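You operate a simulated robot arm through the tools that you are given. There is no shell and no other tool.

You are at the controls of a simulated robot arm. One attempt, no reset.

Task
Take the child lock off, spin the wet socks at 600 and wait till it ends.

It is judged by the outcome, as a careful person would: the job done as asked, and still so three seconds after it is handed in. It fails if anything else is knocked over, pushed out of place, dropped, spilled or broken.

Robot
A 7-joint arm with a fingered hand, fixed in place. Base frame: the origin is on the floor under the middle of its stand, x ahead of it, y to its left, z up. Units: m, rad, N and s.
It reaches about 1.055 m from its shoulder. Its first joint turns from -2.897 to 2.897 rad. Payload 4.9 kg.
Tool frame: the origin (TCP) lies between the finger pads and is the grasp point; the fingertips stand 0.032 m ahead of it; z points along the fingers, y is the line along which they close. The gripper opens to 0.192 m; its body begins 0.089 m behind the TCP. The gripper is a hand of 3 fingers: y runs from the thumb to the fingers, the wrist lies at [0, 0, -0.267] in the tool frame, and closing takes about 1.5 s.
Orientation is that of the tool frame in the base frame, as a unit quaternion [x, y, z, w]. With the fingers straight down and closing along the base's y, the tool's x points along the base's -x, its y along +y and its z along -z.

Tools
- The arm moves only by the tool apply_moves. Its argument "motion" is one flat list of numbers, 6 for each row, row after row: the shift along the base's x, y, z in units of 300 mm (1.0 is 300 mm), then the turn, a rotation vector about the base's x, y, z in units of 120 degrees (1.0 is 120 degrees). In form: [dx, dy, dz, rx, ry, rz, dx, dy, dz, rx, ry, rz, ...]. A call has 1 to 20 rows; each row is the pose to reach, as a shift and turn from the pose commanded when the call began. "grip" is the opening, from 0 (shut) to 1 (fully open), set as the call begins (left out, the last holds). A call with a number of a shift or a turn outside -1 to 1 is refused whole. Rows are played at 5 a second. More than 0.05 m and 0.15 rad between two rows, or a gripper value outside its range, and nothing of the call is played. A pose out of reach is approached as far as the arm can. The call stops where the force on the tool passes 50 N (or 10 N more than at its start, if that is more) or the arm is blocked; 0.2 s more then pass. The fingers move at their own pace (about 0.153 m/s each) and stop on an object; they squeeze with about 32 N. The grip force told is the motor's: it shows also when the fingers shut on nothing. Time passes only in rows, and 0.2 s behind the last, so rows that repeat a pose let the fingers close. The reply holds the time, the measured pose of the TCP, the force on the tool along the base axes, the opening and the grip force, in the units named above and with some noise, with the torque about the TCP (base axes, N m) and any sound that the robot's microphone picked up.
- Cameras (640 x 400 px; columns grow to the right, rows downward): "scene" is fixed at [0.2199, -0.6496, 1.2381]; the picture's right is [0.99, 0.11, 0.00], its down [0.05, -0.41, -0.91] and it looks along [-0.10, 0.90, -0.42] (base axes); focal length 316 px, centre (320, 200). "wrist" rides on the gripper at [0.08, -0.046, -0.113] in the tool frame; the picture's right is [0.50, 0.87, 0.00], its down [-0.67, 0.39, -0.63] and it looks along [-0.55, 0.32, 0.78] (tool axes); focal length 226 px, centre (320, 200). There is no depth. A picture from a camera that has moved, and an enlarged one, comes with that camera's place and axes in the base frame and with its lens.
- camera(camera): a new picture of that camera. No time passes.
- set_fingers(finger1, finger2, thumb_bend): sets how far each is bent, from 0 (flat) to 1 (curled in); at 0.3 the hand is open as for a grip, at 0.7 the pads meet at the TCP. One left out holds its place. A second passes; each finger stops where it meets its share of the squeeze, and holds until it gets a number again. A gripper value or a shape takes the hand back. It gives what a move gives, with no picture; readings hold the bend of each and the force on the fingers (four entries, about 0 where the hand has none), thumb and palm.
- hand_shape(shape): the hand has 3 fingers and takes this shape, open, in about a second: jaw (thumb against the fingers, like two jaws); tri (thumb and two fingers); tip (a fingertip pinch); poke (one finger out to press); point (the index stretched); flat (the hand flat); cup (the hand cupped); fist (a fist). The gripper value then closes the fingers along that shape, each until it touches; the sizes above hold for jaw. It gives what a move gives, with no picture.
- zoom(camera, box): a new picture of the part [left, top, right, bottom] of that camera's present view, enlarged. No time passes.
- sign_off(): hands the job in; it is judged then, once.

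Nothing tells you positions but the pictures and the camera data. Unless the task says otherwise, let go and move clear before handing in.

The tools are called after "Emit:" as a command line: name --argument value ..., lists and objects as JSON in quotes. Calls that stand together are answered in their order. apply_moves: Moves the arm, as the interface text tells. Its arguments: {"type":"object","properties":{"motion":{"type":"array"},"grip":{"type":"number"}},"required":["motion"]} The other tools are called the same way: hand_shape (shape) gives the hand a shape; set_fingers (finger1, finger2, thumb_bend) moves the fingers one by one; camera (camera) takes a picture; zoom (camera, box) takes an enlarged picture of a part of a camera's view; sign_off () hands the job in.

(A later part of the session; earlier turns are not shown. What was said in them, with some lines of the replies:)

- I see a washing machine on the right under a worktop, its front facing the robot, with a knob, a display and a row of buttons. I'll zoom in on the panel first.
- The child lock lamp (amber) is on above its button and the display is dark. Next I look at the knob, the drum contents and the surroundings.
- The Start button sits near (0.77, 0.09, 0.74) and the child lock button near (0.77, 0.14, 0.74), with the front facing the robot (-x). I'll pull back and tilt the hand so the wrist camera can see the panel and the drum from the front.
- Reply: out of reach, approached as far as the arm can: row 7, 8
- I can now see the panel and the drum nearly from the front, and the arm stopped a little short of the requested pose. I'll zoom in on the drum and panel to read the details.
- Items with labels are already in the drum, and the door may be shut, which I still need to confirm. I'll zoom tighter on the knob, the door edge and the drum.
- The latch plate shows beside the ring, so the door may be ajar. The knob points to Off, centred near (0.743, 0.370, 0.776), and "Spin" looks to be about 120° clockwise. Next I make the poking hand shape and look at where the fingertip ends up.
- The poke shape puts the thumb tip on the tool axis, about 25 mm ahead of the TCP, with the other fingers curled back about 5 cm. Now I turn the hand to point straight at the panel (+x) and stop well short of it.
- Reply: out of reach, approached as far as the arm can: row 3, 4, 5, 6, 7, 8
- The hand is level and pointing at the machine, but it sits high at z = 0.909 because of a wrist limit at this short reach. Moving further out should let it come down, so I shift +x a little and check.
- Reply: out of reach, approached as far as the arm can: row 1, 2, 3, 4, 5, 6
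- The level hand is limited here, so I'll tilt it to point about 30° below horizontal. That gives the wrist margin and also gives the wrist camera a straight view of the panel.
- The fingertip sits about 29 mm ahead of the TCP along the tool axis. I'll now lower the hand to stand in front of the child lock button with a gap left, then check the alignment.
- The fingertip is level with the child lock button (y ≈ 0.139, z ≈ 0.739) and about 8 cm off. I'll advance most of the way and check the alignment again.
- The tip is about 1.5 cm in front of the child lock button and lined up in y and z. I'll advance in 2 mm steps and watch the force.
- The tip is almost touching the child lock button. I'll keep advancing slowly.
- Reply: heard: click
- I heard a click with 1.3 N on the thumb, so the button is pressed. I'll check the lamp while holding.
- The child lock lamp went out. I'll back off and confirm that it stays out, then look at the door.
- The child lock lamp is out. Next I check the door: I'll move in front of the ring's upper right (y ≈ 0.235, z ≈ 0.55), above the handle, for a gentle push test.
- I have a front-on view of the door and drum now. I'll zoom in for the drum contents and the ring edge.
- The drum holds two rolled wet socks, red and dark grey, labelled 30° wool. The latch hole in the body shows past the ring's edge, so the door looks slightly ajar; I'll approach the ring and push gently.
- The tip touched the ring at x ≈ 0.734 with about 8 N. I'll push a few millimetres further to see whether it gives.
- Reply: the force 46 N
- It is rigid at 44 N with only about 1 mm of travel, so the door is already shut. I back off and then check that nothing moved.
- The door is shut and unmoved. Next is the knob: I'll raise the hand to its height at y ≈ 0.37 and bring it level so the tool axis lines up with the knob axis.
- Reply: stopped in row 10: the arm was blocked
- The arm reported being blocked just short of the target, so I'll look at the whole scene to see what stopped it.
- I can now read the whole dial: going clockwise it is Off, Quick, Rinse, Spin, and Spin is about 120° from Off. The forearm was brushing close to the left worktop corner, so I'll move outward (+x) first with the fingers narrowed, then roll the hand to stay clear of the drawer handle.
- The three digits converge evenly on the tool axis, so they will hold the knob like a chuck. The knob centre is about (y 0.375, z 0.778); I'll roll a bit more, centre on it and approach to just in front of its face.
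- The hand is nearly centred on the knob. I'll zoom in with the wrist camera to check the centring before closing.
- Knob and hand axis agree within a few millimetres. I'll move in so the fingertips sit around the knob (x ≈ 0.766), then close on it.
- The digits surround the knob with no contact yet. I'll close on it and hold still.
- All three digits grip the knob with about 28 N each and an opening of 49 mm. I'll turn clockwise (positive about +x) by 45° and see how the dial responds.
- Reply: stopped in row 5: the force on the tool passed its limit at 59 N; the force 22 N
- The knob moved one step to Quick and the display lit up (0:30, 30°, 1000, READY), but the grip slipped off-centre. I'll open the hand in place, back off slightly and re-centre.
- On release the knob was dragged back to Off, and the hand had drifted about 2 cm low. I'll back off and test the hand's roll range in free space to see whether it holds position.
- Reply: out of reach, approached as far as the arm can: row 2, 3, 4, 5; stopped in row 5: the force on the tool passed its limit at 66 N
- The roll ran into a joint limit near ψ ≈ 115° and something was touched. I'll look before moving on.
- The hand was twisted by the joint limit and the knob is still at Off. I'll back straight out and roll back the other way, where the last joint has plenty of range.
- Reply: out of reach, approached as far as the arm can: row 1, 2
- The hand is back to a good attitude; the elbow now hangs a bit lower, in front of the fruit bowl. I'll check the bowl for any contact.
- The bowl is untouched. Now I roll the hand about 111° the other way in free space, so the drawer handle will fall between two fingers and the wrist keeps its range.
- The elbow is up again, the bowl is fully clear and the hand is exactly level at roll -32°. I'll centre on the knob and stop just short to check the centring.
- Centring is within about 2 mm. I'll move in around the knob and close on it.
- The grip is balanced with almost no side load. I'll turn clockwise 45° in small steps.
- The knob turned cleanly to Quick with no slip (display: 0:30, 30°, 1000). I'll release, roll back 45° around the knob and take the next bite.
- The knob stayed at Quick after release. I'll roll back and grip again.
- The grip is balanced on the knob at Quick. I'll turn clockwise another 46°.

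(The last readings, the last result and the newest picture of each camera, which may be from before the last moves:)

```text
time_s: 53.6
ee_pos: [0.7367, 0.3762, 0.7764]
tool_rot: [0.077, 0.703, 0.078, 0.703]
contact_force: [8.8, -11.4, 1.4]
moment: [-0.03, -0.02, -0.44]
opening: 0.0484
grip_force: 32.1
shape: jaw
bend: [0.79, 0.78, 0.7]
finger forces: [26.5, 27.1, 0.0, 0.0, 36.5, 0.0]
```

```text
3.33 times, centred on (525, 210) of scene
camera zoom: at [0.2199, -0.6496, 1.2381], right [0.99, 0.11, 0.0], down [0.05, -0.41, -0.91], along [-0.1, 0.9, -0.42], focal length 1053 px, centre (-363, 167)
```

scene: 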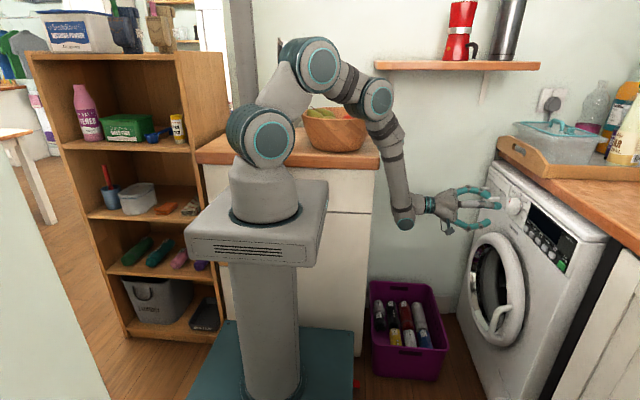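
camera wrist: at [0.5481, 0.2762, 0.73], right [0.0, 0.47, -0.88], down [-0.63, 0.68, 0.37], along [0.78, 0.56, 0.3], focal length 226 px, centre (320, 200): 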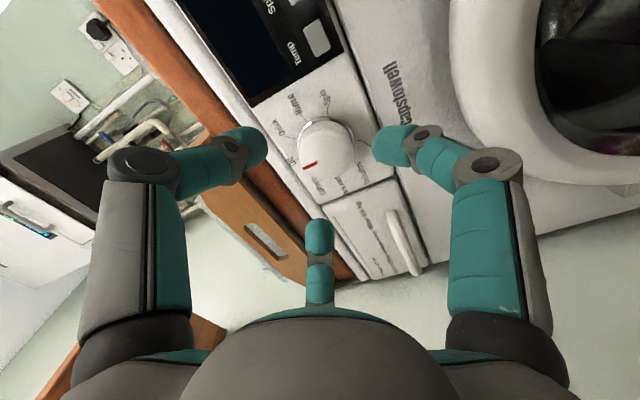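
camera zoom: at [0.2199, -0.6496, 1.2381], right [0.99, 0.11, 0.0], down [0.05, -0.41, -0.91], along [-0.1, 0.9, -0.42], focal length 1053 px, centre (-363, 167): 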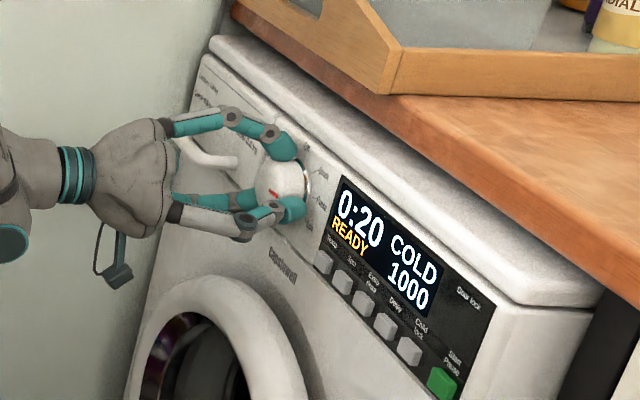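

The dial is at Rinse (0:20, COLD, 1000). I'll release, roll back and take the last bite to reach Spin.

Emit:
apply_moves --motion '[0, 0, 0, 0, 0, 0, 0, 0, 0, 0, 0, 0, 0, 0, 0, 0, 0, 0, 0, 0, 0, 0, 0, 0, 0, 0, 0, 0, 0, 0]' --grip 0.42

Emit:
apply_moves --motion '[0, 0, 0, -0.05, 0, 0, 0, 0, 0, -0.1, 0, 0, 0, 0, 0, -0.15, 0, 0, 0, 0, 0, -0.2, 0, 0, 0, 0, 0, -0.25, 0, 0, 0, 0, 0, -0.3, 0, 0, 0, 0, 0, -0.35, 0, 0, 0, 0, 0, -0.385, 0, 0, 0, 0, 0, -0.385, 0, 0]'

Emit:
zoom --camera "wrist" --box '[220, 80, 420, 240]'

Emit:
zoom --camera "scene" --box '[460, 150, 590, 270]'

```text
time_s: 54.8
ee_pos: [0.736, 0.3766, 0.7774]
tool_rot: [0.078, 0.703, 0.077, 0.703]
contact_force: [0.5, 0.7, -0.5]
moment: [-0.01, -0.01, -0.03]
opening: 0.0804
grip_force: 0.1
shape: jaw
bend: [0.41, 0.41, 0.7]
finger forces: [0.0, 0.0, 0.0, 0.0, 0.0, 0.0]
```

```text
time_s: 56.8
ee_pos: [0.7362, 0.3766, 0.7757]
tool_rot: [-0.206, 0.677, -0.205, 0.676]
contact_force: [0.3, -0.6, 0.3]
moment: [-0.01, -0.01, 0.0]
opening: 0.0799
grip_force: 0.0
shape: jaw
bend: [0.41, 0.41, 0.7]
finger forces: [0.0, 0.1, 0.0, 0.0, 0.0, 0.0]
```

```text
2.50 times, centred on (320, 160) of wrist
camera zoom: at [0.6236, 0.2935, 0.7363], right [0.0, 0.44, -0.9], down [-0.63, 0.69, 0.34], along [0.78, 0.57, 0.28], focal length 565 px, centre (320, 300)
```

zoom: 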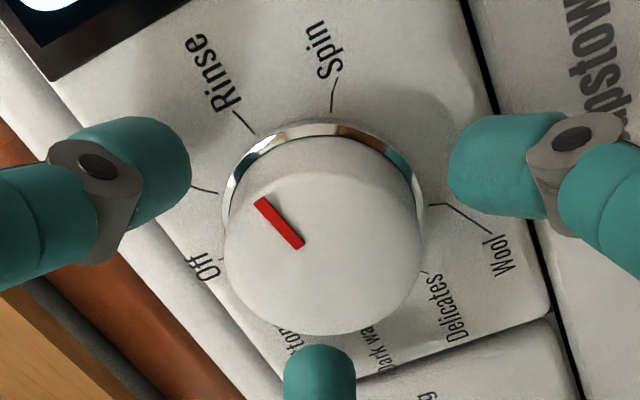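

```text
3.33 times, centred on (525, 210) of scene
camera zoom: at [0.2199, -0.6496, 1.2381], right [0.99, 0.11, 0.0], down [0.05, -0.41, -0.91], along [-0.1, 0.9, -0.42], focal length 1053 px, centre (-363, 167)
```

zoom: 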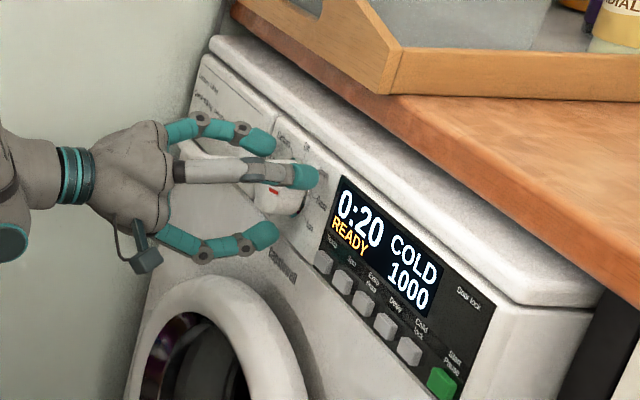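

The knob holds at Rinse. I'll grip and turn the last 40-odd degrees to Spin.

Emit:
apply_moves --motion '[0, 0, 0, 0, 0, 0, 0, 0, 0, 0, 0, 0, 0, 0, 0, 0, 0, 0, 0, 0, 0, 0, 0, 0, 0, 0, 0, 0, 0, 0, 0, 0, 0, 0, 0, 0, 0, 0, 0, 0, 0, 0]' --grip 0

Emit:
apply_moves --motion '[0, 0, 0, 0.034, 0, 0, 0, 0, 0, 0.068, 0, 0, 0, 0, 0, 0.102, 0, 0, 0, 0, 0, 0.136, 0, 0, 0, 0, 0, 0.17, 0, 0, 0, 0, 0, 0.204, 0, 0, 0, 0, 0, 0.238, 0, 0, 0, 0, 0, 0.272, 0, 0, 0, 0, 0, 0.306, 0, 0, 0, 0, 0, 0.34, 0, 0, 0, 0, 0, 0.37, 0, 0, 0, 0, 0, 0.37, 0, 0]'

Emit:
zoom --camera "wrist" --box '[220, 80, 420, 240]'

Emit:
zoom --camera "scene" --box '[460, 150, 590, 270]'

```text
time_s: 58.4
ee_pos: [0.736, 0.3752, 0.7774]
tool_rot: [-0.205, 0.677, -0.205, 0.677]
contact_force: [7.9, -1.3, -0.6]
moment: [0.01, -0.03, -0.1]
opening: 0.0491
grip_force: 32.2
shape: jaw
bend: [0.79, 0.78, 0.7]
finger forces: [28.2, 27.7, 0.0, 0.0, 29.0, 0.0]
```

```text
time_s: 61.0
ee_pos: [0.7369, 0.3759, 0.7773]
tool_rot: [0.066, 0.703, 0.068, 0.705]
contact_force: [-8.4, -12.6, 12.1]
moment: [-0.78, -0.11, -0.58]
opening: 0.0493
grip_force: 32.0
shape: jaw
bend: [0.79, 0.78, 0.7]
finger forces: [33.9, 27.0, 0.0, 0.0, 43.2, 0.1]
```

```text
2.50 times, centred on (320, 160) of wrist
camera zoom: at [0.6246, 0.3458, 0.6915], right [0.0, 0.94, -0.33], down [-0.63, 0.25, 0.73], along [0.77, 0.21, 0.6], focal length 565 px, centre (320, 300)
```

zoom: 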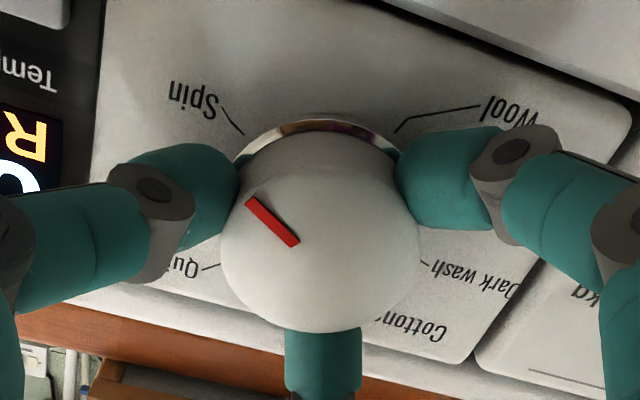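

```text
3.33 times, centred on (525, 210) of scene
camera zoom: at [0.2199, -0.6496, 1.2381], right [0.99, 0.11, 0.0], down [0.05, -0.41, -0.91], along [-0.1, 0.9, -0.42], focal length 1053 px, centre (-363, 167)
```

zoom: 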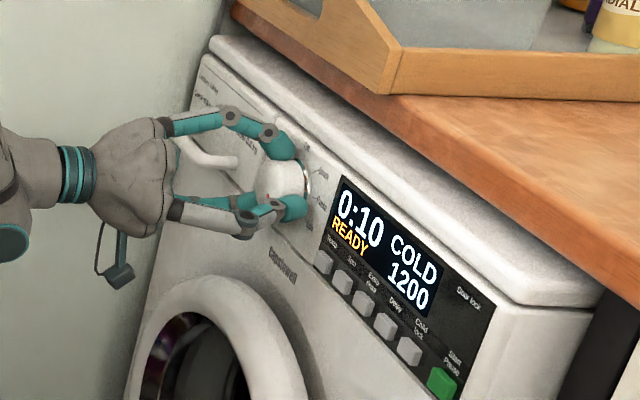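

The display shows 0:10, COLD, 1200, so the Spin programme is selected. I'll release the knob and back out.

Emit:
apply_moves --motion '[0, 0, 0, 0, 0, 0, 0, 0, 0, 0, 0, 0, 0, 0, 0, 0, 0, 0, 0, 0, 0, 0, 0, 0, 0, 0, 0, 0, 0, 0]' --grip 0.42

Emit:
apply_moves --motion '[-0.05, 0, 0, 0, 0, 0, -0.1, 0, 0, 0, 0, 0, -0.15, 0, 0, 0, 0, 0, -0.2, -0.02, 0, 0, 0, 0, -0.2, -0.05, 0, 0, 0, 0]'

Emit:
zoom --camera "scene" --box '[460, 150, 590, 270]'

Emit:
zoom --camera "wrist" --box '[220, 40, 440, 240]'

```text
time_s: 62.2
ee_pos: [0.7372, 0.3758, 0.7763]
tool_rot: [0.066, 0.704, 0.066, 0.704]
contact_force: [-0.2, 0.1, -0.5]
moment: [-0.03, -0.02, 0.0]
opening: 0.0801
grip_force: 0.0
shape: jaw
bend: [0.41, 0.41, 0.7]
finger forces: [0.1, 0.1, 0.1, 0.1, 0.0, 0.1]
```

```text
time_s: 63.4
ee_pos: [0.6748, 0.3616, 0.7769]
tool_rot: [0.066, 0.704, 0.066, 0.704]
contact_force: [0.9, 0.9, -0.7]
moment: [0.0, -0.01, 0.0]
opening: 0.0802
grip_force: 0.1
shape: jaw
bend: [0.41, 0.41, 0.7]
finger forces: [0.1, 0.1, 0.0, 0.1, 0.0, 0.0]
```

```text
3.33 times, centred on (525, 210) of scene
camera zoom: at [0.2199, -0.6496, 1.2381], right [0.99, 0.11, 0.0], down [0.05, -0.41, -0.91], along [-0.1, 0.9, -0.42], focal length 1053 px, centre (-363, 167)
```

zoom: 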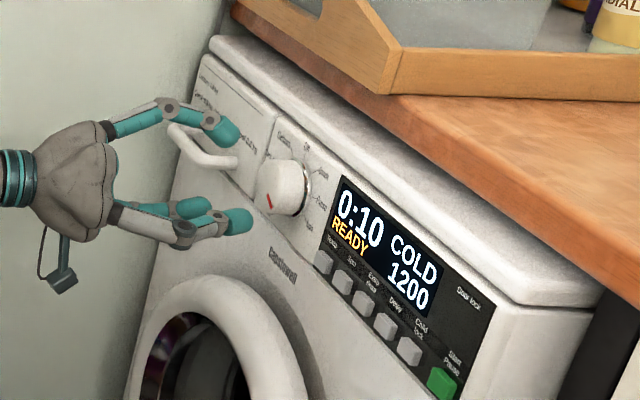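

```text
2.00 times, centred on (330, 140) of wrist
camera zoom: at [0.5639, 0.331, 0.6909], right [0.0, 0.94, -0.33], down [-0.63, 0.25, 0.73], along [0.78, 0.21, 0.6], focal length 452 px, centre (300, 320)
```

zoom: 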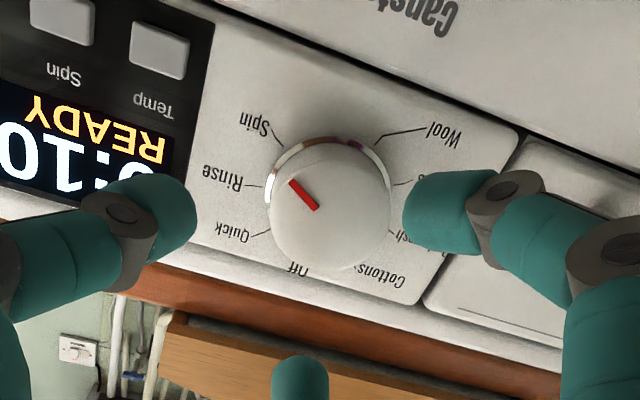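

The mark points to Spin and the display reads READY, COLD, 1200. I'll go back to the tilted poking attitude in front of the Spin button (y ≈ 0.250, z ≈ 0.737).

Emit:
apply_moves --motion '[-0.03, -0.05, 0, -0.011, 0.031, 0.003, -0.05, -0.1, -0.01, -0.022, 0.062, 0.006, -0.05, -0.15, -0.02, -0.033, 0.093, 0.009, -0.05, -0.2, -0.03, -0.044, 0.125, 0.012, -0.05, -0.25, -0.04, -0.055, 0.156, 0.015, -0.05, -0.3, -0.055, -0.066, 0.187, 0.018, -0.05, -0.34, -0.07, -0.077, 0.218, 0.021, -0.05, -0.37, -0.075, -0.0872, 0.2491, 0.0234, -0.05, -0.37, -0.075, -0.0872, 0.2491, 0.0234]'

Emit:
hand_shape --shape "poke"

Emit:
camera --camera "wrist"

Emit:
zoom --camera "scene" --box '[460, 150, 590, 270]'

```text
time_s: 65.4
ee_pos: [0.6624, 0.2502, 0.7551]
tool_rot: [0.0, 0.866, 0.001, 0.499]
contact_force: [-0.3, 0.6, 1.5]
moment: [0.01, -0.01, -0.01]
opening: 0.0803
grip_force: 0.0
shape: jaw
bend: [0.41, 0.41, 0.7]
finger forces: [0.0, 0.1, 0.0, 0.1, 0.0, 0.0]
```

```text
time_s: 66.3
ee_pos: [0.6604, 0.2509, 0.7538]
tool_rot: [0.0, 0.866, 0.001, 0.499]
contact_force: [1.0, -0.1, -0.6]
moment: [-0.03, -0.01, 0.0]
opening: 0.0
grip_force: 0.1
shape: poke
bend: [1.0, 1.0, 0.91]
finger forces: [0.1, 0.2, 0.1, 0.0, 0.1, 0.1]
```

```text
taken
camera wrist: at [0.5238, 0.2048, 0.7425], right [-0.25, 0.87, -0.43], down [-0.21, 0.39, 0.9], along [0.94, 0.32, 0.09], focal length 226 px, centre (320, 200)
```

wrist: 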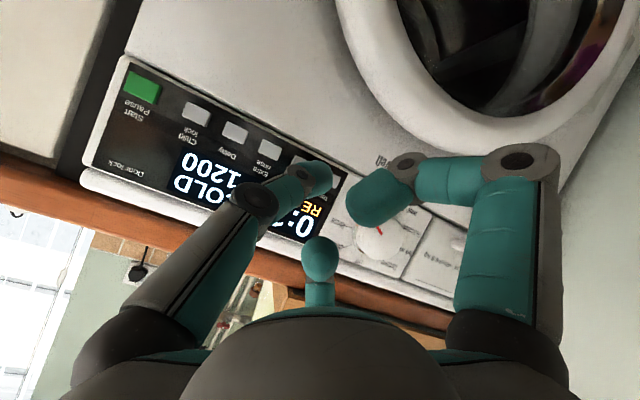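

```text
3.33 times, centred on (525, 210) of scene
camera zoom: at [0.2199, -0.6496, 1.2381], right [0.99, 0.11, 0.0], down [0.05, -0.41, -0.91], along [-0.1, 0.9, -0.42], focal length 1053 px, centre (-363, 167)
```

zoom: 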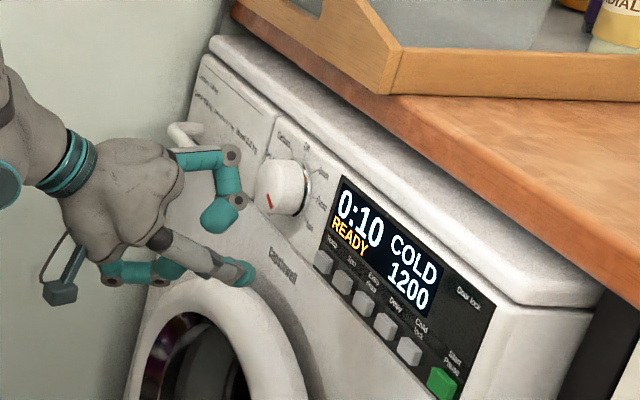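

The fingertip is in line with the Spin button. I'll move close to it and check the alignment.

Emit:
apply_moves --motion '[0.06, 0, 0, 0, 0, 0, 0.12, 0, 0, 0, 0, 0, 0.18, 0, 0, 0, 0, 0, 0.22, 0, 0, 0, 0, 0, 0.22, 0, 0, 0, 0, 0]'

Emit:
zoom --camera "wrist" --box '[220, 80, 420, 240]'

Emit:
zoom --camera "scene" --box '[500, 190, 570, 250]'

```text
time_s: 67.5
ee_pos: [0.7278, 0.2489, 0.755]
tool_rot: [0.001, 0.866, 0.0, 0.5]
contact_force: [0.7, -0.4, 0.4]
moment: [0.01, 0.01, -0.02]
opening: 0.0001
grip_force: 0.1
shape: poke
bend: [1.0, 1.0, 0.91]
finger forces: [0.0, 0.1, 0.0, 0.1, 0.0, 0.0]
```

```text
2.50 times, centred on (320, 160) of wrist
camera zoom: at [0.5899, 0.2035, 0.7429], right [-0.25, 0.87, -0.43], down [-0.21, 0.39, 0.9], along [0.94, 0.32, 0.09], focal length 565 px, centre (320, 300)
```

zoom: 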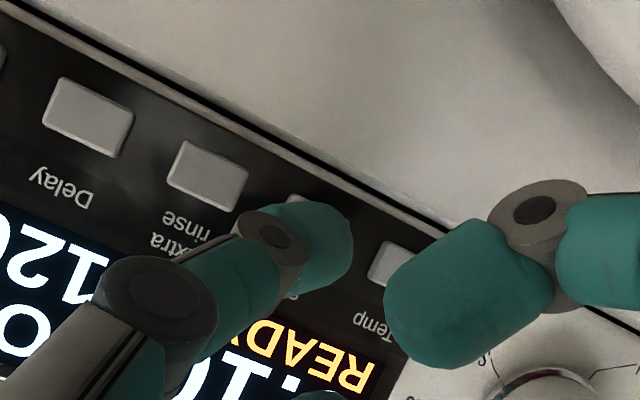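

```text
6.67 times, centred on (535, 220) of scene
camera zoom: at [0.2199, -0.6496, 1.2381], right [0.99, 0.11, 0.0], down [0.05, -0.41, -0.91], along [-0.1, 0.9, -0.42], focal length 2106 px, centre (-1113, 67)
```

zoom: 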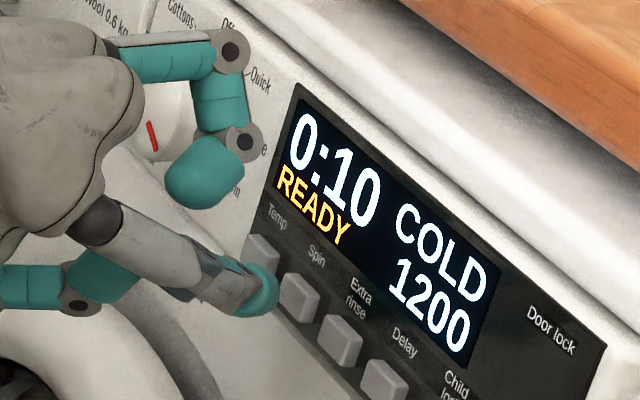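

The tip covers the Spin button, with Temp and Extra rinse clear on either side. I'll press in gently.

Emit:
apply_moves --motion '[0.0067, 0, 0, 0, 0, 0, 0.0133, 0, 0, 0, 0, 0, 0.02, 0, 0, 0, 0, 0, 0.0267, 0, 0, 0, 0, 0]'

Emit:
apply_moves --motion '[0.0067, 0, 0, 0, 0, 0, 0.0133, 0, 0, 0, 0, 0]'

Emit:
zoom --camera "scene" --box '[500, 190, 570, 250]'

```text
time_s: 68.5
ee_pos: [0.7355, 0.2488, 0.7555]
tool_rot: [0.001, 0.866, 0.0, 0.5]
contact_force: [-0.2, 0.8, 0.8]
moment: [-0.01, -0.01, 0.0]
opening: 0.0
grip_force: 0.0
shape: poke
bend: [1.0, 1.0, 0.91]
finger forces: [0.0, 0.1, 0.0, 0.0, 0.0, 0.0]
```

```text
time_s: 69.1
ee_pos: [0.7392, 0.2506, 0.7548]
tool_rot: [0.001, 0.866, 0.001, 0.5]
contact_force: [-1.8, -0.6, 0.6]
moment: [0.02, -0.01, -0.02]
opening: 0.0001
grip_force: 0.1
shape: poke
bend: [1.0, 1.0, 0.91]
finger forces: [0.0, 0.0, 0.0, 0.1, 1.5, 0.0]
heard: click
```

```text
6.67 times, centred on (535, 220) of scene
camera zoom: at [0.2199, -0.6496, 1.2381], right [0.99, 0.11, 0.0], down [0.05, -0.41, -0.91], along [-0.1, 0.9, -0.42], focal length 2106 px, centre (-1113, 67)
```

zoom: 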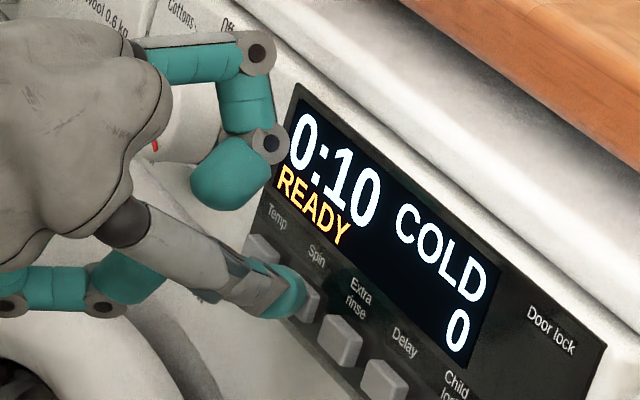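

One press changed the speed from 1200 to 0, so it cycles. I'll release and press again one press at a time, checking the display each time.

Emit:
apply_moves --motion '[-0.015, 0, 0, 0, 0, 0, -0.03, 0, 0, 0, 0, 0, -0.03, 0, 0, 0, 0, 0, -0.015, 0, 0, 0, 0, 0, -0.007, 0, 0, 0, 0, 0, 0, 0, 0, 0, 0, 0]'

Emit:
zoom --camera "scene" --box '[500, 190, 570, 250]'

```text
time_s: 70.5
ee_pos: [0.7394, 0.2514, 0.7545]
tool_rot: [0.0, 0.866, 0.001, 0.5]
contact_force: [-1.9, 0.1, 0.7]
moment: [0.0, 0.0, -0.02]
opening: 0.0
grip_force: 0.1
shape: poke
bend: [1.0, 1.0, 0.91]
finger forces: [0.0, 0.0, 0.0, 0.0, 1.5, 0.0]
heard: click
```

```text
6.67 times, centred on (535, 220) of scene
camera zoom: at [0.2199, -0.6496, 1.2381], right [0.99, 0.11, 0.0], down [0.05, -0.41, -0.91], along [-0.1, 0.9, -0.42], focal length 2106 px, centre (-1113, 67)
```

zoom: 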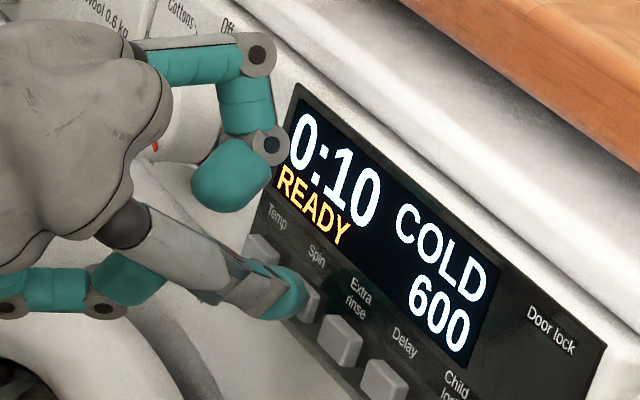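

The speed now reads 600. I'll back off straight and move across to the Start/Pause button (y ≈ 0.094).

Emit:
apply_moves --motion '[-0.05, 0, 0, 0, 0, 0, -0.13, 0, 0, 0, 0, 0, -0.2, 0, 0, 0, 0, 0, -0.2, -0.1, 0, 0, 0, 0, -0.2, -0.2, 0, 0, 0, 0, -0.2, -0.3, 0, 0, 0, 0, -0.2, -0.4, 0, 0, 0, 0, -0.2, -0.5, 0, 0, 0, 0, -0.2, -0.523, 0, 0, 0, 0, -0.2, -0.523, 0, 0, 0, 0]'

Emit:
zoom --camera "wrist" --box '[220, 80, 420, 240]'

Emit:
zoom --camera "scene" --box '[460, 150, 590, 270]'

```text
time_s: 72.7
ee_pos: [0.6821, 0.115, 0.7573]
tool_rot: [0.007, 0.867, -0.01, 0.498]
contact_force: [0.1, 0.8, 0.0]
moment: [-0.01, 0.0, -0.01]
opening: 0.0
grip_force: 0.1
shape: poke
bend: [1.0, 1.0, 0.91]
finger forces: [0.0, 0.0, 0.0, 0.0, 0.0, 0.0]
out of reach, approached as far as the arm can: row 8, 9, 10
```

```text
2.50 times, centred on (320, 160) of wrist
camera zoom: at [0.5435, 0.0714, 0.7471], right [-0.23, 0.87, -0.44], down [-0.2, 0.4, 0.89], along [0.95, 0.3, 0.08], focal length 565 px, centre (320, 300)
```

zoom: 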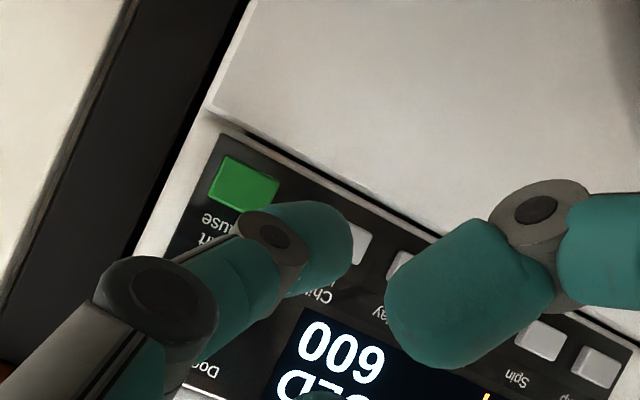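

```text
3.33 times, centred on (525, 210) of scene
camera zoom: at [0.2199, -0.6496, 1.2381], right [0.99, 0.11, 0.0], down [0.05, -0.41, -0.91], along [-0.1, 0.9, -0.42], focal length 1053 px, centre (-363, 167)
```

zoom: 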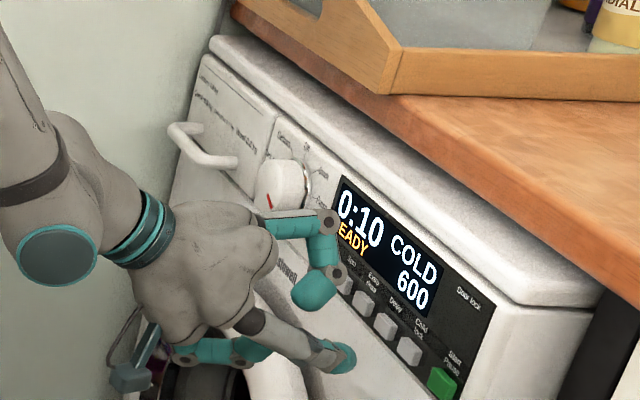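

The Start button is just to the right, but the arm hit a limit at this short reach. I'll try a little further out while correcting the small twist.

Emit:
apply_moves --motion '[0.03, 0, 0, 0.002, 0, 0.005, 0.06, -0.02, -0.005, 0.005, 0, 0.0106, 0.06, -0.045, -0.01, 0.005, 0, 0.0106, 0.06, -0.07, -0.01, 0.005, 0, 0.0106, 0.06, -0.07, -0.01, 0.005, 0, 0.0106]'

Emit:
camera --camera "scene"

```text
time_s: 73.9
ee_pos: [0.6818, 0.1146, 0.7583]
tool_rot: [0.007, 0.867, -0.01, 0.498]
contact_force: [0.3, 0.5, -0.5]
moment: [0.01, 0.0, 0.02]
opening: 0.0
grip_force: 0.0
shape: poke
bend: [1.0, 1.0, 0.91]
finger forces: [0.0, 0.0, 0.0, 0.0, 0.0, 0.0]
out of reach, approached as far as the arm can: row 1, 2, 3, 4, 5
```

```text
taken
```

scene: 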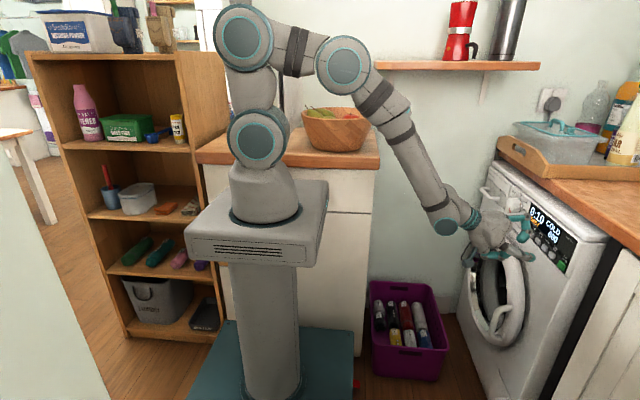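

The arm is stuck against a joint limit in this posture. I'll lift up and away to let it re-settle, then come down again directly in front of the Start button as I did for the child lock.

Emit:
apply_moves --motion '[-0.02, 0.05, 0.05, 0, 0, 0, -0.04, 0.1, 0.12, 0, 0, 0, -0.06, 0.13, 0.2, 0, 0, 0, -0.08, 0.13, 0.3, 0, 0, 0, -0.1, 0.13, 0.4, 0, 0, 0, -0.12, 0.13, 0.5, 0.005, 0, 0.0106, -0.12, 0.13, 0.55, 0.005, 0, 0.0106, -0.12, 0.13, 0.55, 0.005, 0, 0.0106]'

Emit:
camera --camera "scene"

```text
time_s: 75.7
ee_pos: [0.6448, 0.1527, 0.9234]
tool_rot: [-0.014, 0.866, 0.021, 0.5]
contact_force: [0.3, -0.1, -0.4]
moment: [0.01, 0.03, -0.03]
opening: 0.0
grip_force: 0.0
shape: poke
bend: [1.0, 1.0, 0.91]
finger forces: [0.0, 0.0, 0.0, 0.1, 0.0, 0.0]
out of reach, approached as far as the arm can: row 1
```

```text
taken
```

scene: 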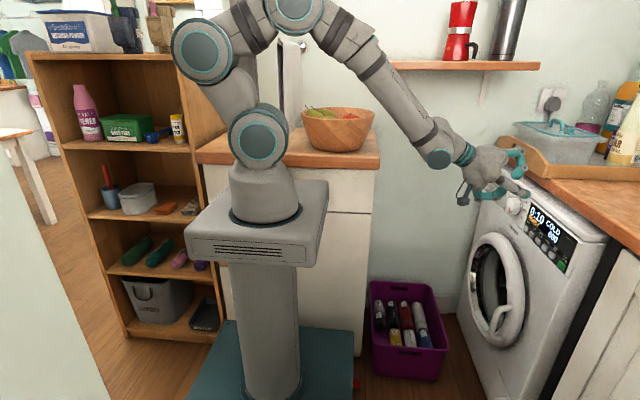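

I'm back up above with the arm in its earlier posture. I'll go sideways to y ≈ 0.094 at this height, straighten the hand and come down further out.

Emit:
apply_moves --motion '[0.02, -0.06, 0, -0.005, 0, -0.01, 0.04, -0.12, 0, -0.0107, 0, -0.0216, 0.06, -0.196, 0, -0.0107, 0, -0.0216, 0.08, -0.196, -0.08, -0.0107, 0, -0.0216, 0.1, -0.196, -0.16, -0.0107, 0, -0.0216, 0.117, -0.196, -0.24, -0.0107, 0, -0.0216, 0.117, -0.196, -0.32, -0.0107, 0, -0.0216, 0.117, -0.196, -0.4, -0.0107, 0, -0.0216, 0.117, -0.196, -0.48, -0.0107, 0, -0.0216, 0.117, -0.196, -0.56, -0.0107, 0, -0.0216, 0.117, -0.196, -0.56, -0.0107, 0, -0.0216]'

Emit:
zoom --camera "wrist" --box '[220, 80, 420, 240]'

Emit:
zoom --camera "scene" --box '[460, 150, 590, 270]'

```text
time_s: 78.1
ee_pos: [0.6813, 0.114, 0.7608]
tool_rot: [0.007, 0.867, -0.011, 0.497]
contact_force: [0.1, 0.2, 0.1]
moment: [-0.01, -0.01, 0.02]
opening: 0.0
grip_force: 0.1
shape: poke
bend: [1.0, 1.0, 0.91]
finger forces: [0.1, 0.0, 0.0, 0.0, 0.1, 0.0]
out of reach, approached as far as the arm can: row 6, 7, 8, 9, 10, 11
```

```text
2.50 times, centred on (320, 160) of wrist
camera zoom: at [0.5429, 0.0701, 0.7494], right [-0.23, 0.87, -0.44], down [-0.2, 0.4, 0.89], along [0.95, 0.3, 0.08], focal length 565 px, centre (320, 300)
```

zoom: 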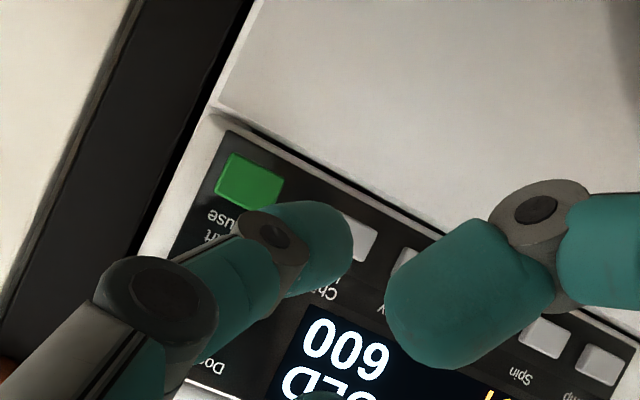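

```text
3.33 times, centred on (525, 210) of scene
camera zoom: at [0.2199, -0.6496, 1.2381], right [0.99, 0.11, 0.0], down [0.05, -0.41, -0.91], along [-0.1, 0.9, -0.42], focal length 1053 px, centre (-363, 167)
```

zoom: 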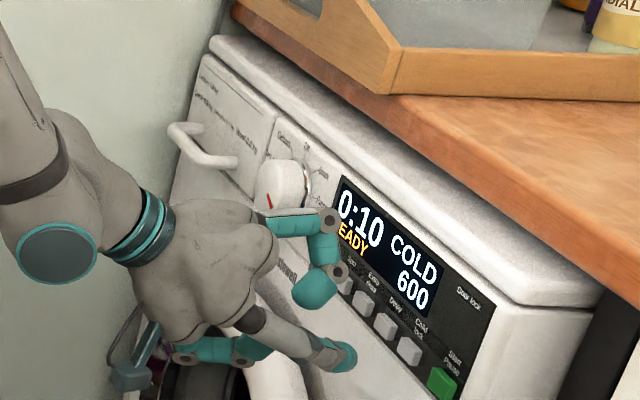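

The same limit stops me at y ≈ 0.114. I'll test whether a slightly steeper tilt frees the arm to reach y ≈ 0.094 while staying well off the panel.

Emit:
apply_moves --motion '[0, 0, 0.01, 0.003, 0.03, 0.009, 0, -0.02, 0.02, 0.003, 0.06, 0.009, 0, -0.045, 0.02, 0.003, 0.083, 0.009, 0, -0.067, 0.02, 0.003, 0.083, 0.009, 0, -0.067, 0.02, 0.003, 0.083, 0.009]'

```text
time_s: 79.3
ee_pos: [0.6836, 0.1027, 0.769]
tool_rot: [-0.003, 0.907, 0.001, 0.421]
contact_force: [0.1, 0.8, 0.4]
moment: [0.04, -0.02, 0.03]
opening: 0.0001
grip_force: 0.0
shape: poke
bend: [1.0, 1.0, 0.91]
finger forces: [0.0, 0.1, 0.0, 0.0, 0.0, 0.0]
out of reach, approached as far as the arm can: row 1, 2, 3, 4
```

A steeper tilt frees it. The limit should also relax further out, so I'll move toward the button while returning to the 30° tilt, still stopping about 1.5 cm short.

Emit:
apply_moves --motion '[0, 0, 0, 0, 0, 0, 0.05, 0, 0, 0, 0, 0, 0.08, 0, -0.01, 0, -0.02, 0, 0.11, 0, -0.02, 0, -0.04, 0, 0.13, 0, -0.035, 0, -0.06, 0, 0.14, 0, -0.045, 0, -0.083, 0, 0.14, 0, -0.045, 0, -0.083, 0]'

Emit:
zoom --camera "wrist" --box '[220, 80, 420, 240]'

Emit:
zoom --camera "scene" --box '[500, 190, 590, 280]'

```text
time_s: 80.9
ee_pos: [0.7296, 0.1156, 0.757]
tool_rot: [0.002, 0.868, -0.007, 0.497]
contact_force: [0.7, -0.4, 0.6]
moment: [0.04, 0.02, 0.0]
opening: 0.0001
grip_force: 0.0
shape: poke
bend: [1.0, 1.0, 0.91]
finger forces: [0.0, 0.0, 0.1, 0.1, 0.0, 0.0]
out of reach, approached as far as the arm can: row 2, 3, 4, 5, 6, 7
```

```text
2.50 times, centred on (320, 160) of wrist
camera zoom: at [0.5919, 0.0713, 0.7461], right [-0.25, 0.86, -0.44], down [-0.2, 0.4, 0.89], along [0.95, 0.31, 0.08], focal length 565 px, centre (320, 300)
```

zoom: 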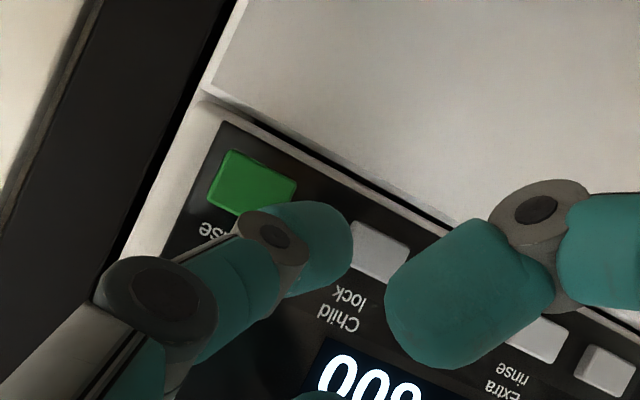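

```text
4.44 times, centred on (545, 235) of scene
camera zoom: at [0.2199, -0.6496, 1.2381], right [0.99, 0.11, 0.0], down [0.05, -0.41, -0.91], along [-0.1, 0.9, -0.42], focal length 1404 px, centre (-680, 44)
```

zoom: 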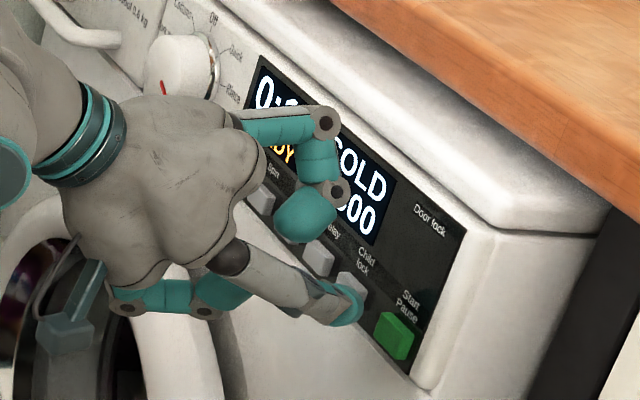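

The limit keeps the wrist at y ≥ 0.115, but the button only needs the fingertip at y ≈ 0.094. I'll back off 1 cm, yaw the hand about 5° toward the button and roll it slightly so the curled finger stays clear.

Emit:
apply_moves --motion '[-0.04, 0, 0, 0, 0, 0, -0.04, -0.02, 0, -0.029, 0, 0.001, -0.04, -0.045, 0, -0.058, 0, 0.002, -0.04, -0.072, 0, -0.087, 0, 0.004, -0.04, -0.072, 0, -0.087, 0, 0.004, -0.04, -0.072, 0, -0.087, 0, 0.004]'

Emit:
zoom --camera "wrist" --box '[220, 80, 420, 240]'

Emit:
zoom --camera "scene" --box '[500, 190, 590, 280]'

```text
time_s: 82.3
ee_pos: [0.7167, 0.0939, 0.7564]
tool_rot: [-0.055, 0.863, -0.07, 0.497]
contact_force: [0.0, 0.2, 0.4]
moment: [0.0, 0.04, -0.02]
opening: 0.0
grip_force: 0.1
shape: poke
bend: [1.0, 1.0, 0.91]
finger forces: [0.0, 0.0, 0.1, 0.0, 0.0, 0.1]
out of reach, approached as far as the arm can: row 1
```

```text
2.50 times, centred on (320, 160) of wrist
camera zoom: at [0.5811, 0.0425, 0.7529], right [-0.27, 0.77, -0.58], down [-0.22, 0.53, 0.82], along [0.94, 0.35, 0.03], focal length 565 px, centre (320, 300)
```

zoom: 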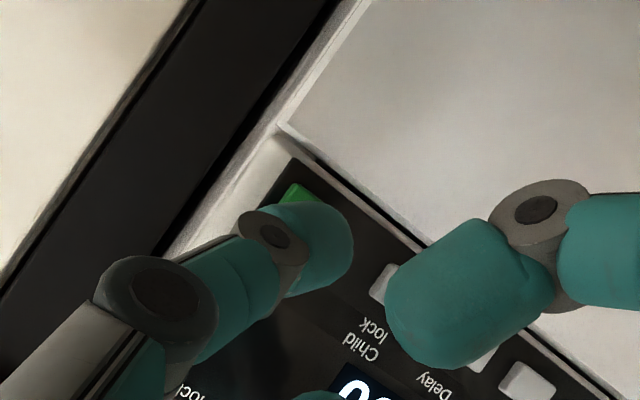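

```text
4.44 times, centred on (545, 235) of scene
camera zoom: at [0.2199, -0.6496, 1.2381], right [0.99, 0.11, 0.0], down [0.05, -0.41, -0.91], along [-0.1, 0.9, -0.42], focal length 1404 px, centre (-680, 44)
```

zoom: 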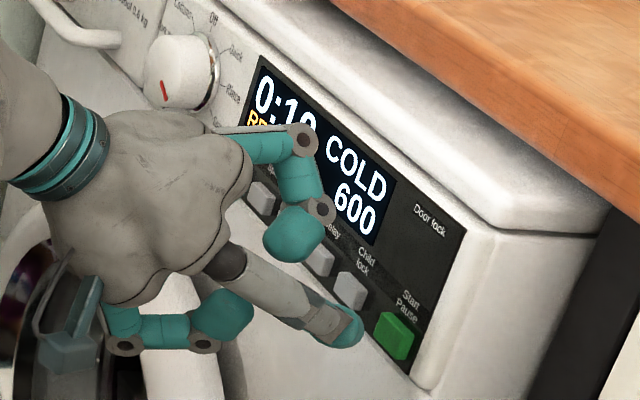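

The fingertip now lines up with the green Start button. I'll advance, correct z by 2 mm and press gently.

Emit:
apply_moves --motion '[0.015, 0, -0.004, 0, 0, 0, 0.03, 0, -0.007, 0, 0, 0, 0.045, 0, -0.007, 0, 0, 0, 0.052, 0, -0.007, 0, 0, 0, 0.052, 0, -0.007, 0, 0, 0]'

Emit:
zoom --camera "scene" --box '[525, 215, 585, 275]'

```text
time_s: 83.5
ee_pos: [0.733, 0.0954, 0.7531]
tool_rot: [-0.055, 0.863, -0.071, 0.497]
contact_force: [-0.3, 0.7, 0.7]
moment: [-0.05, -0.01, 0.0]
opening: 0.0
grip_force: 0.0
shape: poke
bend: [1.0, 1.0, 0.91]
finger forces: [0.0, 0.0, 0.0, 0.1, 0.0, 0.0]
```

```text
6.67 times, centred on (555, 245) of scene
camera zoom: at [0.2199, -0.6496, 1.2381], right [0.99, 0.11, 0.0], down [0.05, -0.41, -0.91], along [-0.1, 0.9, -0.42], focal length 2106 px, centre (-1247, -100)
```

zoom: 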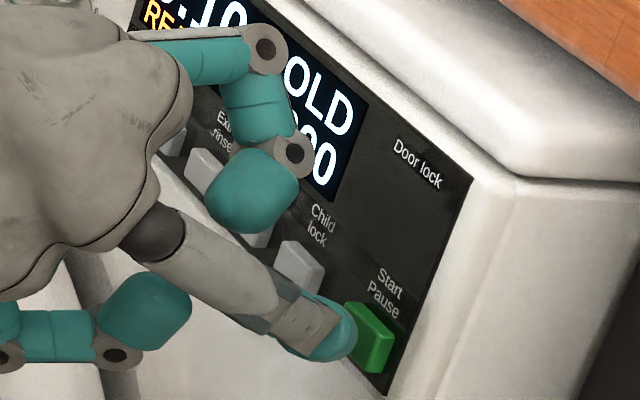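

Tip is just in front of the Start button with the child lock button clear. Pressing now in 2 mm steps.

Emit:
apply_moves --motion '[0.0067, 0, 0, 0, 0, 0, 0.0133, 0, 0, 0, 0, 0, 0.02, 0, 0, 0, 0, 0]'

Emit:
zoom --camera "scene" --box '[500, 190, 590, 280]'

```text
time_s: 84.3
ee_pos: [0.7385, 0.0951, 0.7533]
tool_rot: [-0.055, 0.863, -0.07, 0.498]
contact_force: [-0.8, 0.5, 0.7]
moment: [0.01, -0.01, 0.0]
opening: 0.0003
grip_force: 0.2
shape: poke
bend: [1.0, 1.0, 0.91]
finger forces: [0.1, 0.0, 0.0, 0.0, 0.9, 0.1]
```

```text
4.44 times, centred on (545, 235) of scene
camera zoom: at [0.2199, -0.6496, 1.2381], right [0.99, 0.11, 0.0], down [0.05, -0.41, -0.91], along [-0.1, 0.9, -0.42], focal length 1404 px, centre (-680, 44)
```

zoom: 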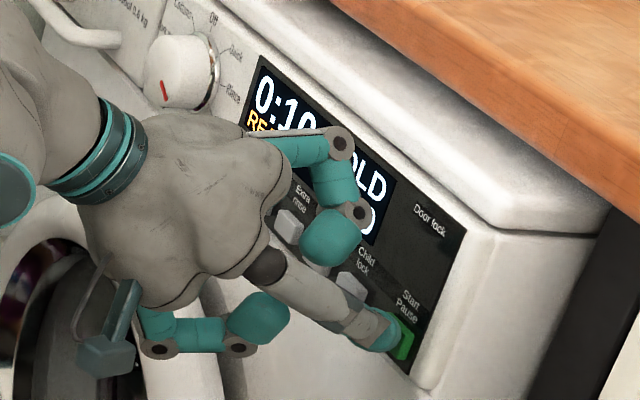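

Contact at 0.9 N but no click yet. I'll push another couple of millimetres.

Emit:
apply_moves --motion '[0.005, 0, 0, 0, 0, 0, 0.01, 0, 0, 0, 0, 0]'

Emit:
zoom --camera "scene" --box '[500, 190, 590, 280]'

```text
time_s: 84.9
ee_pos: [0.7408, 0.0945, 0.7526]
tool_rot: [-0.056, 0.863, -0.069, 0.497]
contact_force: [-3.7, -0.1, 0.5]
moment: [0.02, -0.01, 0.03]
opening: 0.0
grip_force: 0.1
shape: poke
bend: [1.0, 1.0, 0.91]
finger forces: [0.0, 0.0, 0.0, 0.0, 3.4, 0.1]
heard: click
```

```text
4.44 times, centred on (545, 235) of scene
camera zoom: at [0.2199, -0.6496, 1.2381], right [0.99, 0.11, 0.0], down [0.05, -0.41, -0.91], along [-0.1, 0.9, -0.42], focal length 1404 px, centre (-680, 44)
```

zoom: 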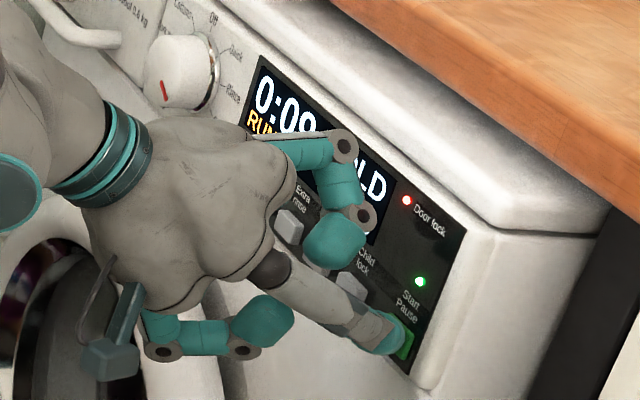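

The programme is running (0:09, RUN, door lock and start lamps lit). I'll back straight off and move clear so the display is visible.

Emit:
apply_moves --motion '[-0.05, 0, 0, 0, 0, 0, -0.1, 0.01, 0.02, 0, 0, 0, -0.15, 0.05, 0.06, 0, 0, 0, -0.2, 0.1, 0.1, 0, 0, 0, -0.25, 0.15, 0.15, 0, 0, 0, -0.3, 0.15, 0.2, 0, 0, 0, -0.35, 0.15, 0.25, 0, 0, 0, -0.35, 0.15, 0.25, 0, 0, 0]'

Emit:
camera --camera "scene"

Emit:
zoom --camera "scene" --box '[470, 160, 600, 280]'

```text
time_s: 86.7
ee_pos: [0.6382, 0.1412, 0.8306]
tool_rot: [-0.056, 0.863, -0.07, 0.498]
contact_force: [0.0, -0.6, -1.2]
moment: [0.0, 0.02, 0.0]
opening: 0.0
grip_force: 0.1
shape: poke
bend: [1.0, 1.0, 0.91]
finger forces: [0.0, 0.0, 0.0, 0.0, 0.0, 0.0]
```

```text
taken
```

scene: 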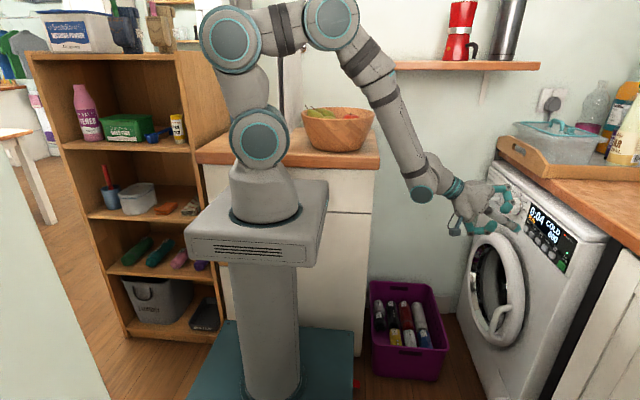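

```text
3.33 times, centred on (535, 220) of scene
camera zoom: at [0.2199, -0.6496, 1.2381], right [0.99, 0.11, 0.0], down [0.05, -0.41, -0.91], along [-0.1, 0.9, -0.42], focal length 1053 px, centre (-397, 133)
```

zoom: 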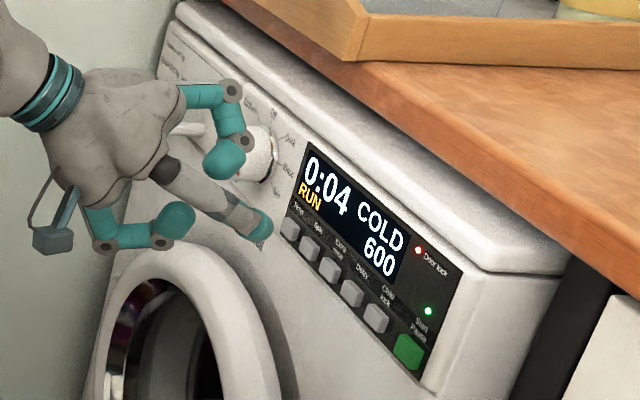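

It is running at 600 with 0:04 left, counting down fast. I'll hold still and wait.

Emit:
apply_moves --motion '[0, 0, 0, 0, 0, 0, 0, 0, 0, 0, 0, 0, 0, 0, 0, 0, 0, 0, 0, 0, 0, 0, 0, 0, 0, 0, 0, 0, 0, 0, 0, 0, 0, 0, 0, 0, 0, 0, 0, 0, 0, 0, 0, 0, 0, 0, 0, 0]'

Emit:
zoom --camera "scene" --box '[470, 160, 600, 280]'

```text
time_s: 88.5
ee_pos: [0.6367, 0.1405, 0.8298]
tool_rot: [-0.056, 0.863, -0.069, 0.498]
contact_force: [-0.8, -0.5, 0.0]
moment: [0.0, -0.01, 0.03]
opening: 0.0
grip_force: 0.1
shape: poke
bend: [1.0, 1.0, 0.91]
finger forces: [0.0, 0.0, 0.0, 0.0, 0.0, 0.1]
```

```text
3.33 times, centred on (535, 220) of scene
camera zoom: at [0.2199, -0.6496, 1.2381], right [0.99, 0.11, 0.0], down [0.05, -0.41, -0.91], along [-0.1, 0.9, -0.42], focal length 1053 px, centre (-397, 133)
```

zoom: 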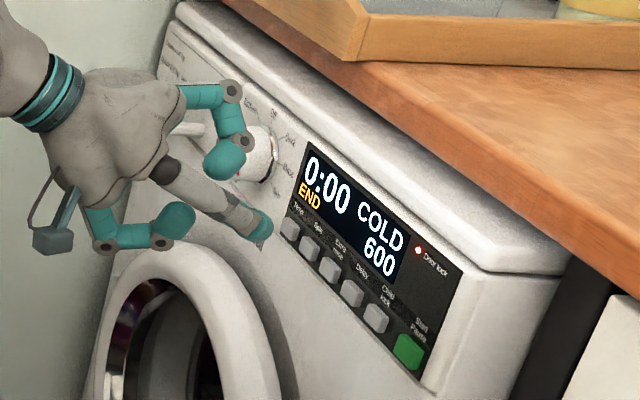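

The display reads END, 0:00. The door lock lamp is still lit, so I'll wait a little longer for it to release.

Emit:
apply_moves --motion '[0, 0, 0, 0, 0, 0, 0, 0, 0, 0, 0, 0, 0, 0, 0, 0, 0, 0, 0, 0, 0, 0, 0, 0, 0, 0, 0, 0, 0, 0, 0, 0, 0, 0, 0, 0, 0, 0, 0, 0, 0, 0, 0, 0, 0, 0, 0, 0, 0, 0, 0, 0, 0, 0, 0, 0, 0, 0, 0, 0, 0, 0, 0, 0, 0, 0, 0, 0, 0, 0, 0, 0, 0, 0, 0, 0, 0, 0, 0, 0, 0, 0, 0, 0, 0, 0, 0, 0, 0, 0]'

Emit:
zoom --camera "scene" --box '[470, 160, 600, 280]'

Emit:
camera --camera "scene"

```text
time_s: 91.7
ee_pos: [0.6376, 0.1407, 0.8291]
tool_rot: [-0.055, 0.863, -0.07, 0.498]
contact_force: [-0.2, 0.5, 0.6]
moment: [0.0, 0.03, 0.02]
opening: 0.0
grip_force: 0.1
shape: poke
bend: [1.0, 1.0, 0.91]
finger forces: [0.0, 0.0, 0.0, 0.0, 0.1, 0.1]
```

```text
3.33 times, centred on (535, 220) of scene
camera zoom: at [0.2199, -0.6496, 1.2381], right [0.99, 0.11, 0.0], down [0.05, -0.41, -0.91], along [-0.1, 0.9, -0.42], focal length 1053 px, centre (-397, 133)
```

zoom: 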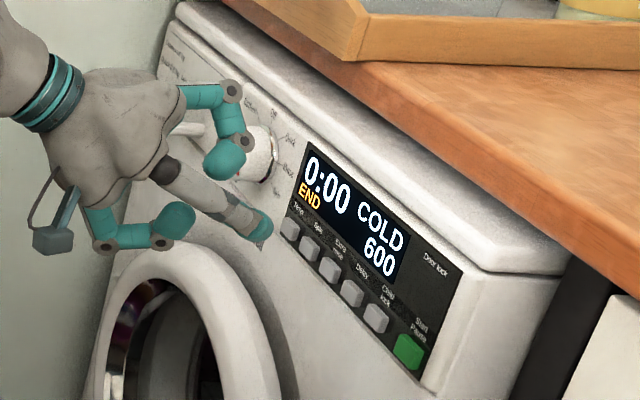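

```text
taken
```

scene: 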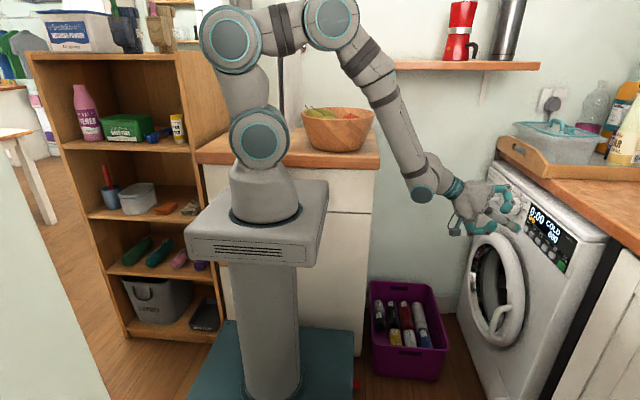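

The display shows END, 0:00 at 600. The door lock and child lock lamps are off, the hand is clear and nothing else looks disturbed, so I'm handing in.

Emit:
sign_off

```text
The job is handed in.
```

The child lock is off, and the wet socks have been spun at 600 until the programme finished. The display reads END, 0:00, and the door lock has released.

- **Knob:** it took several turns to reach Spin, because my first grip slipped and the knob went back to Off.
- **Force:** two of my moves stopped on the force limit, at about 59 N on the knob and 66 N near it. I also pushed the door at about 44 N to check it was shut. In the camera views, nothing was out of place afterwards.

The door is still closed and the socks are still in the drum.
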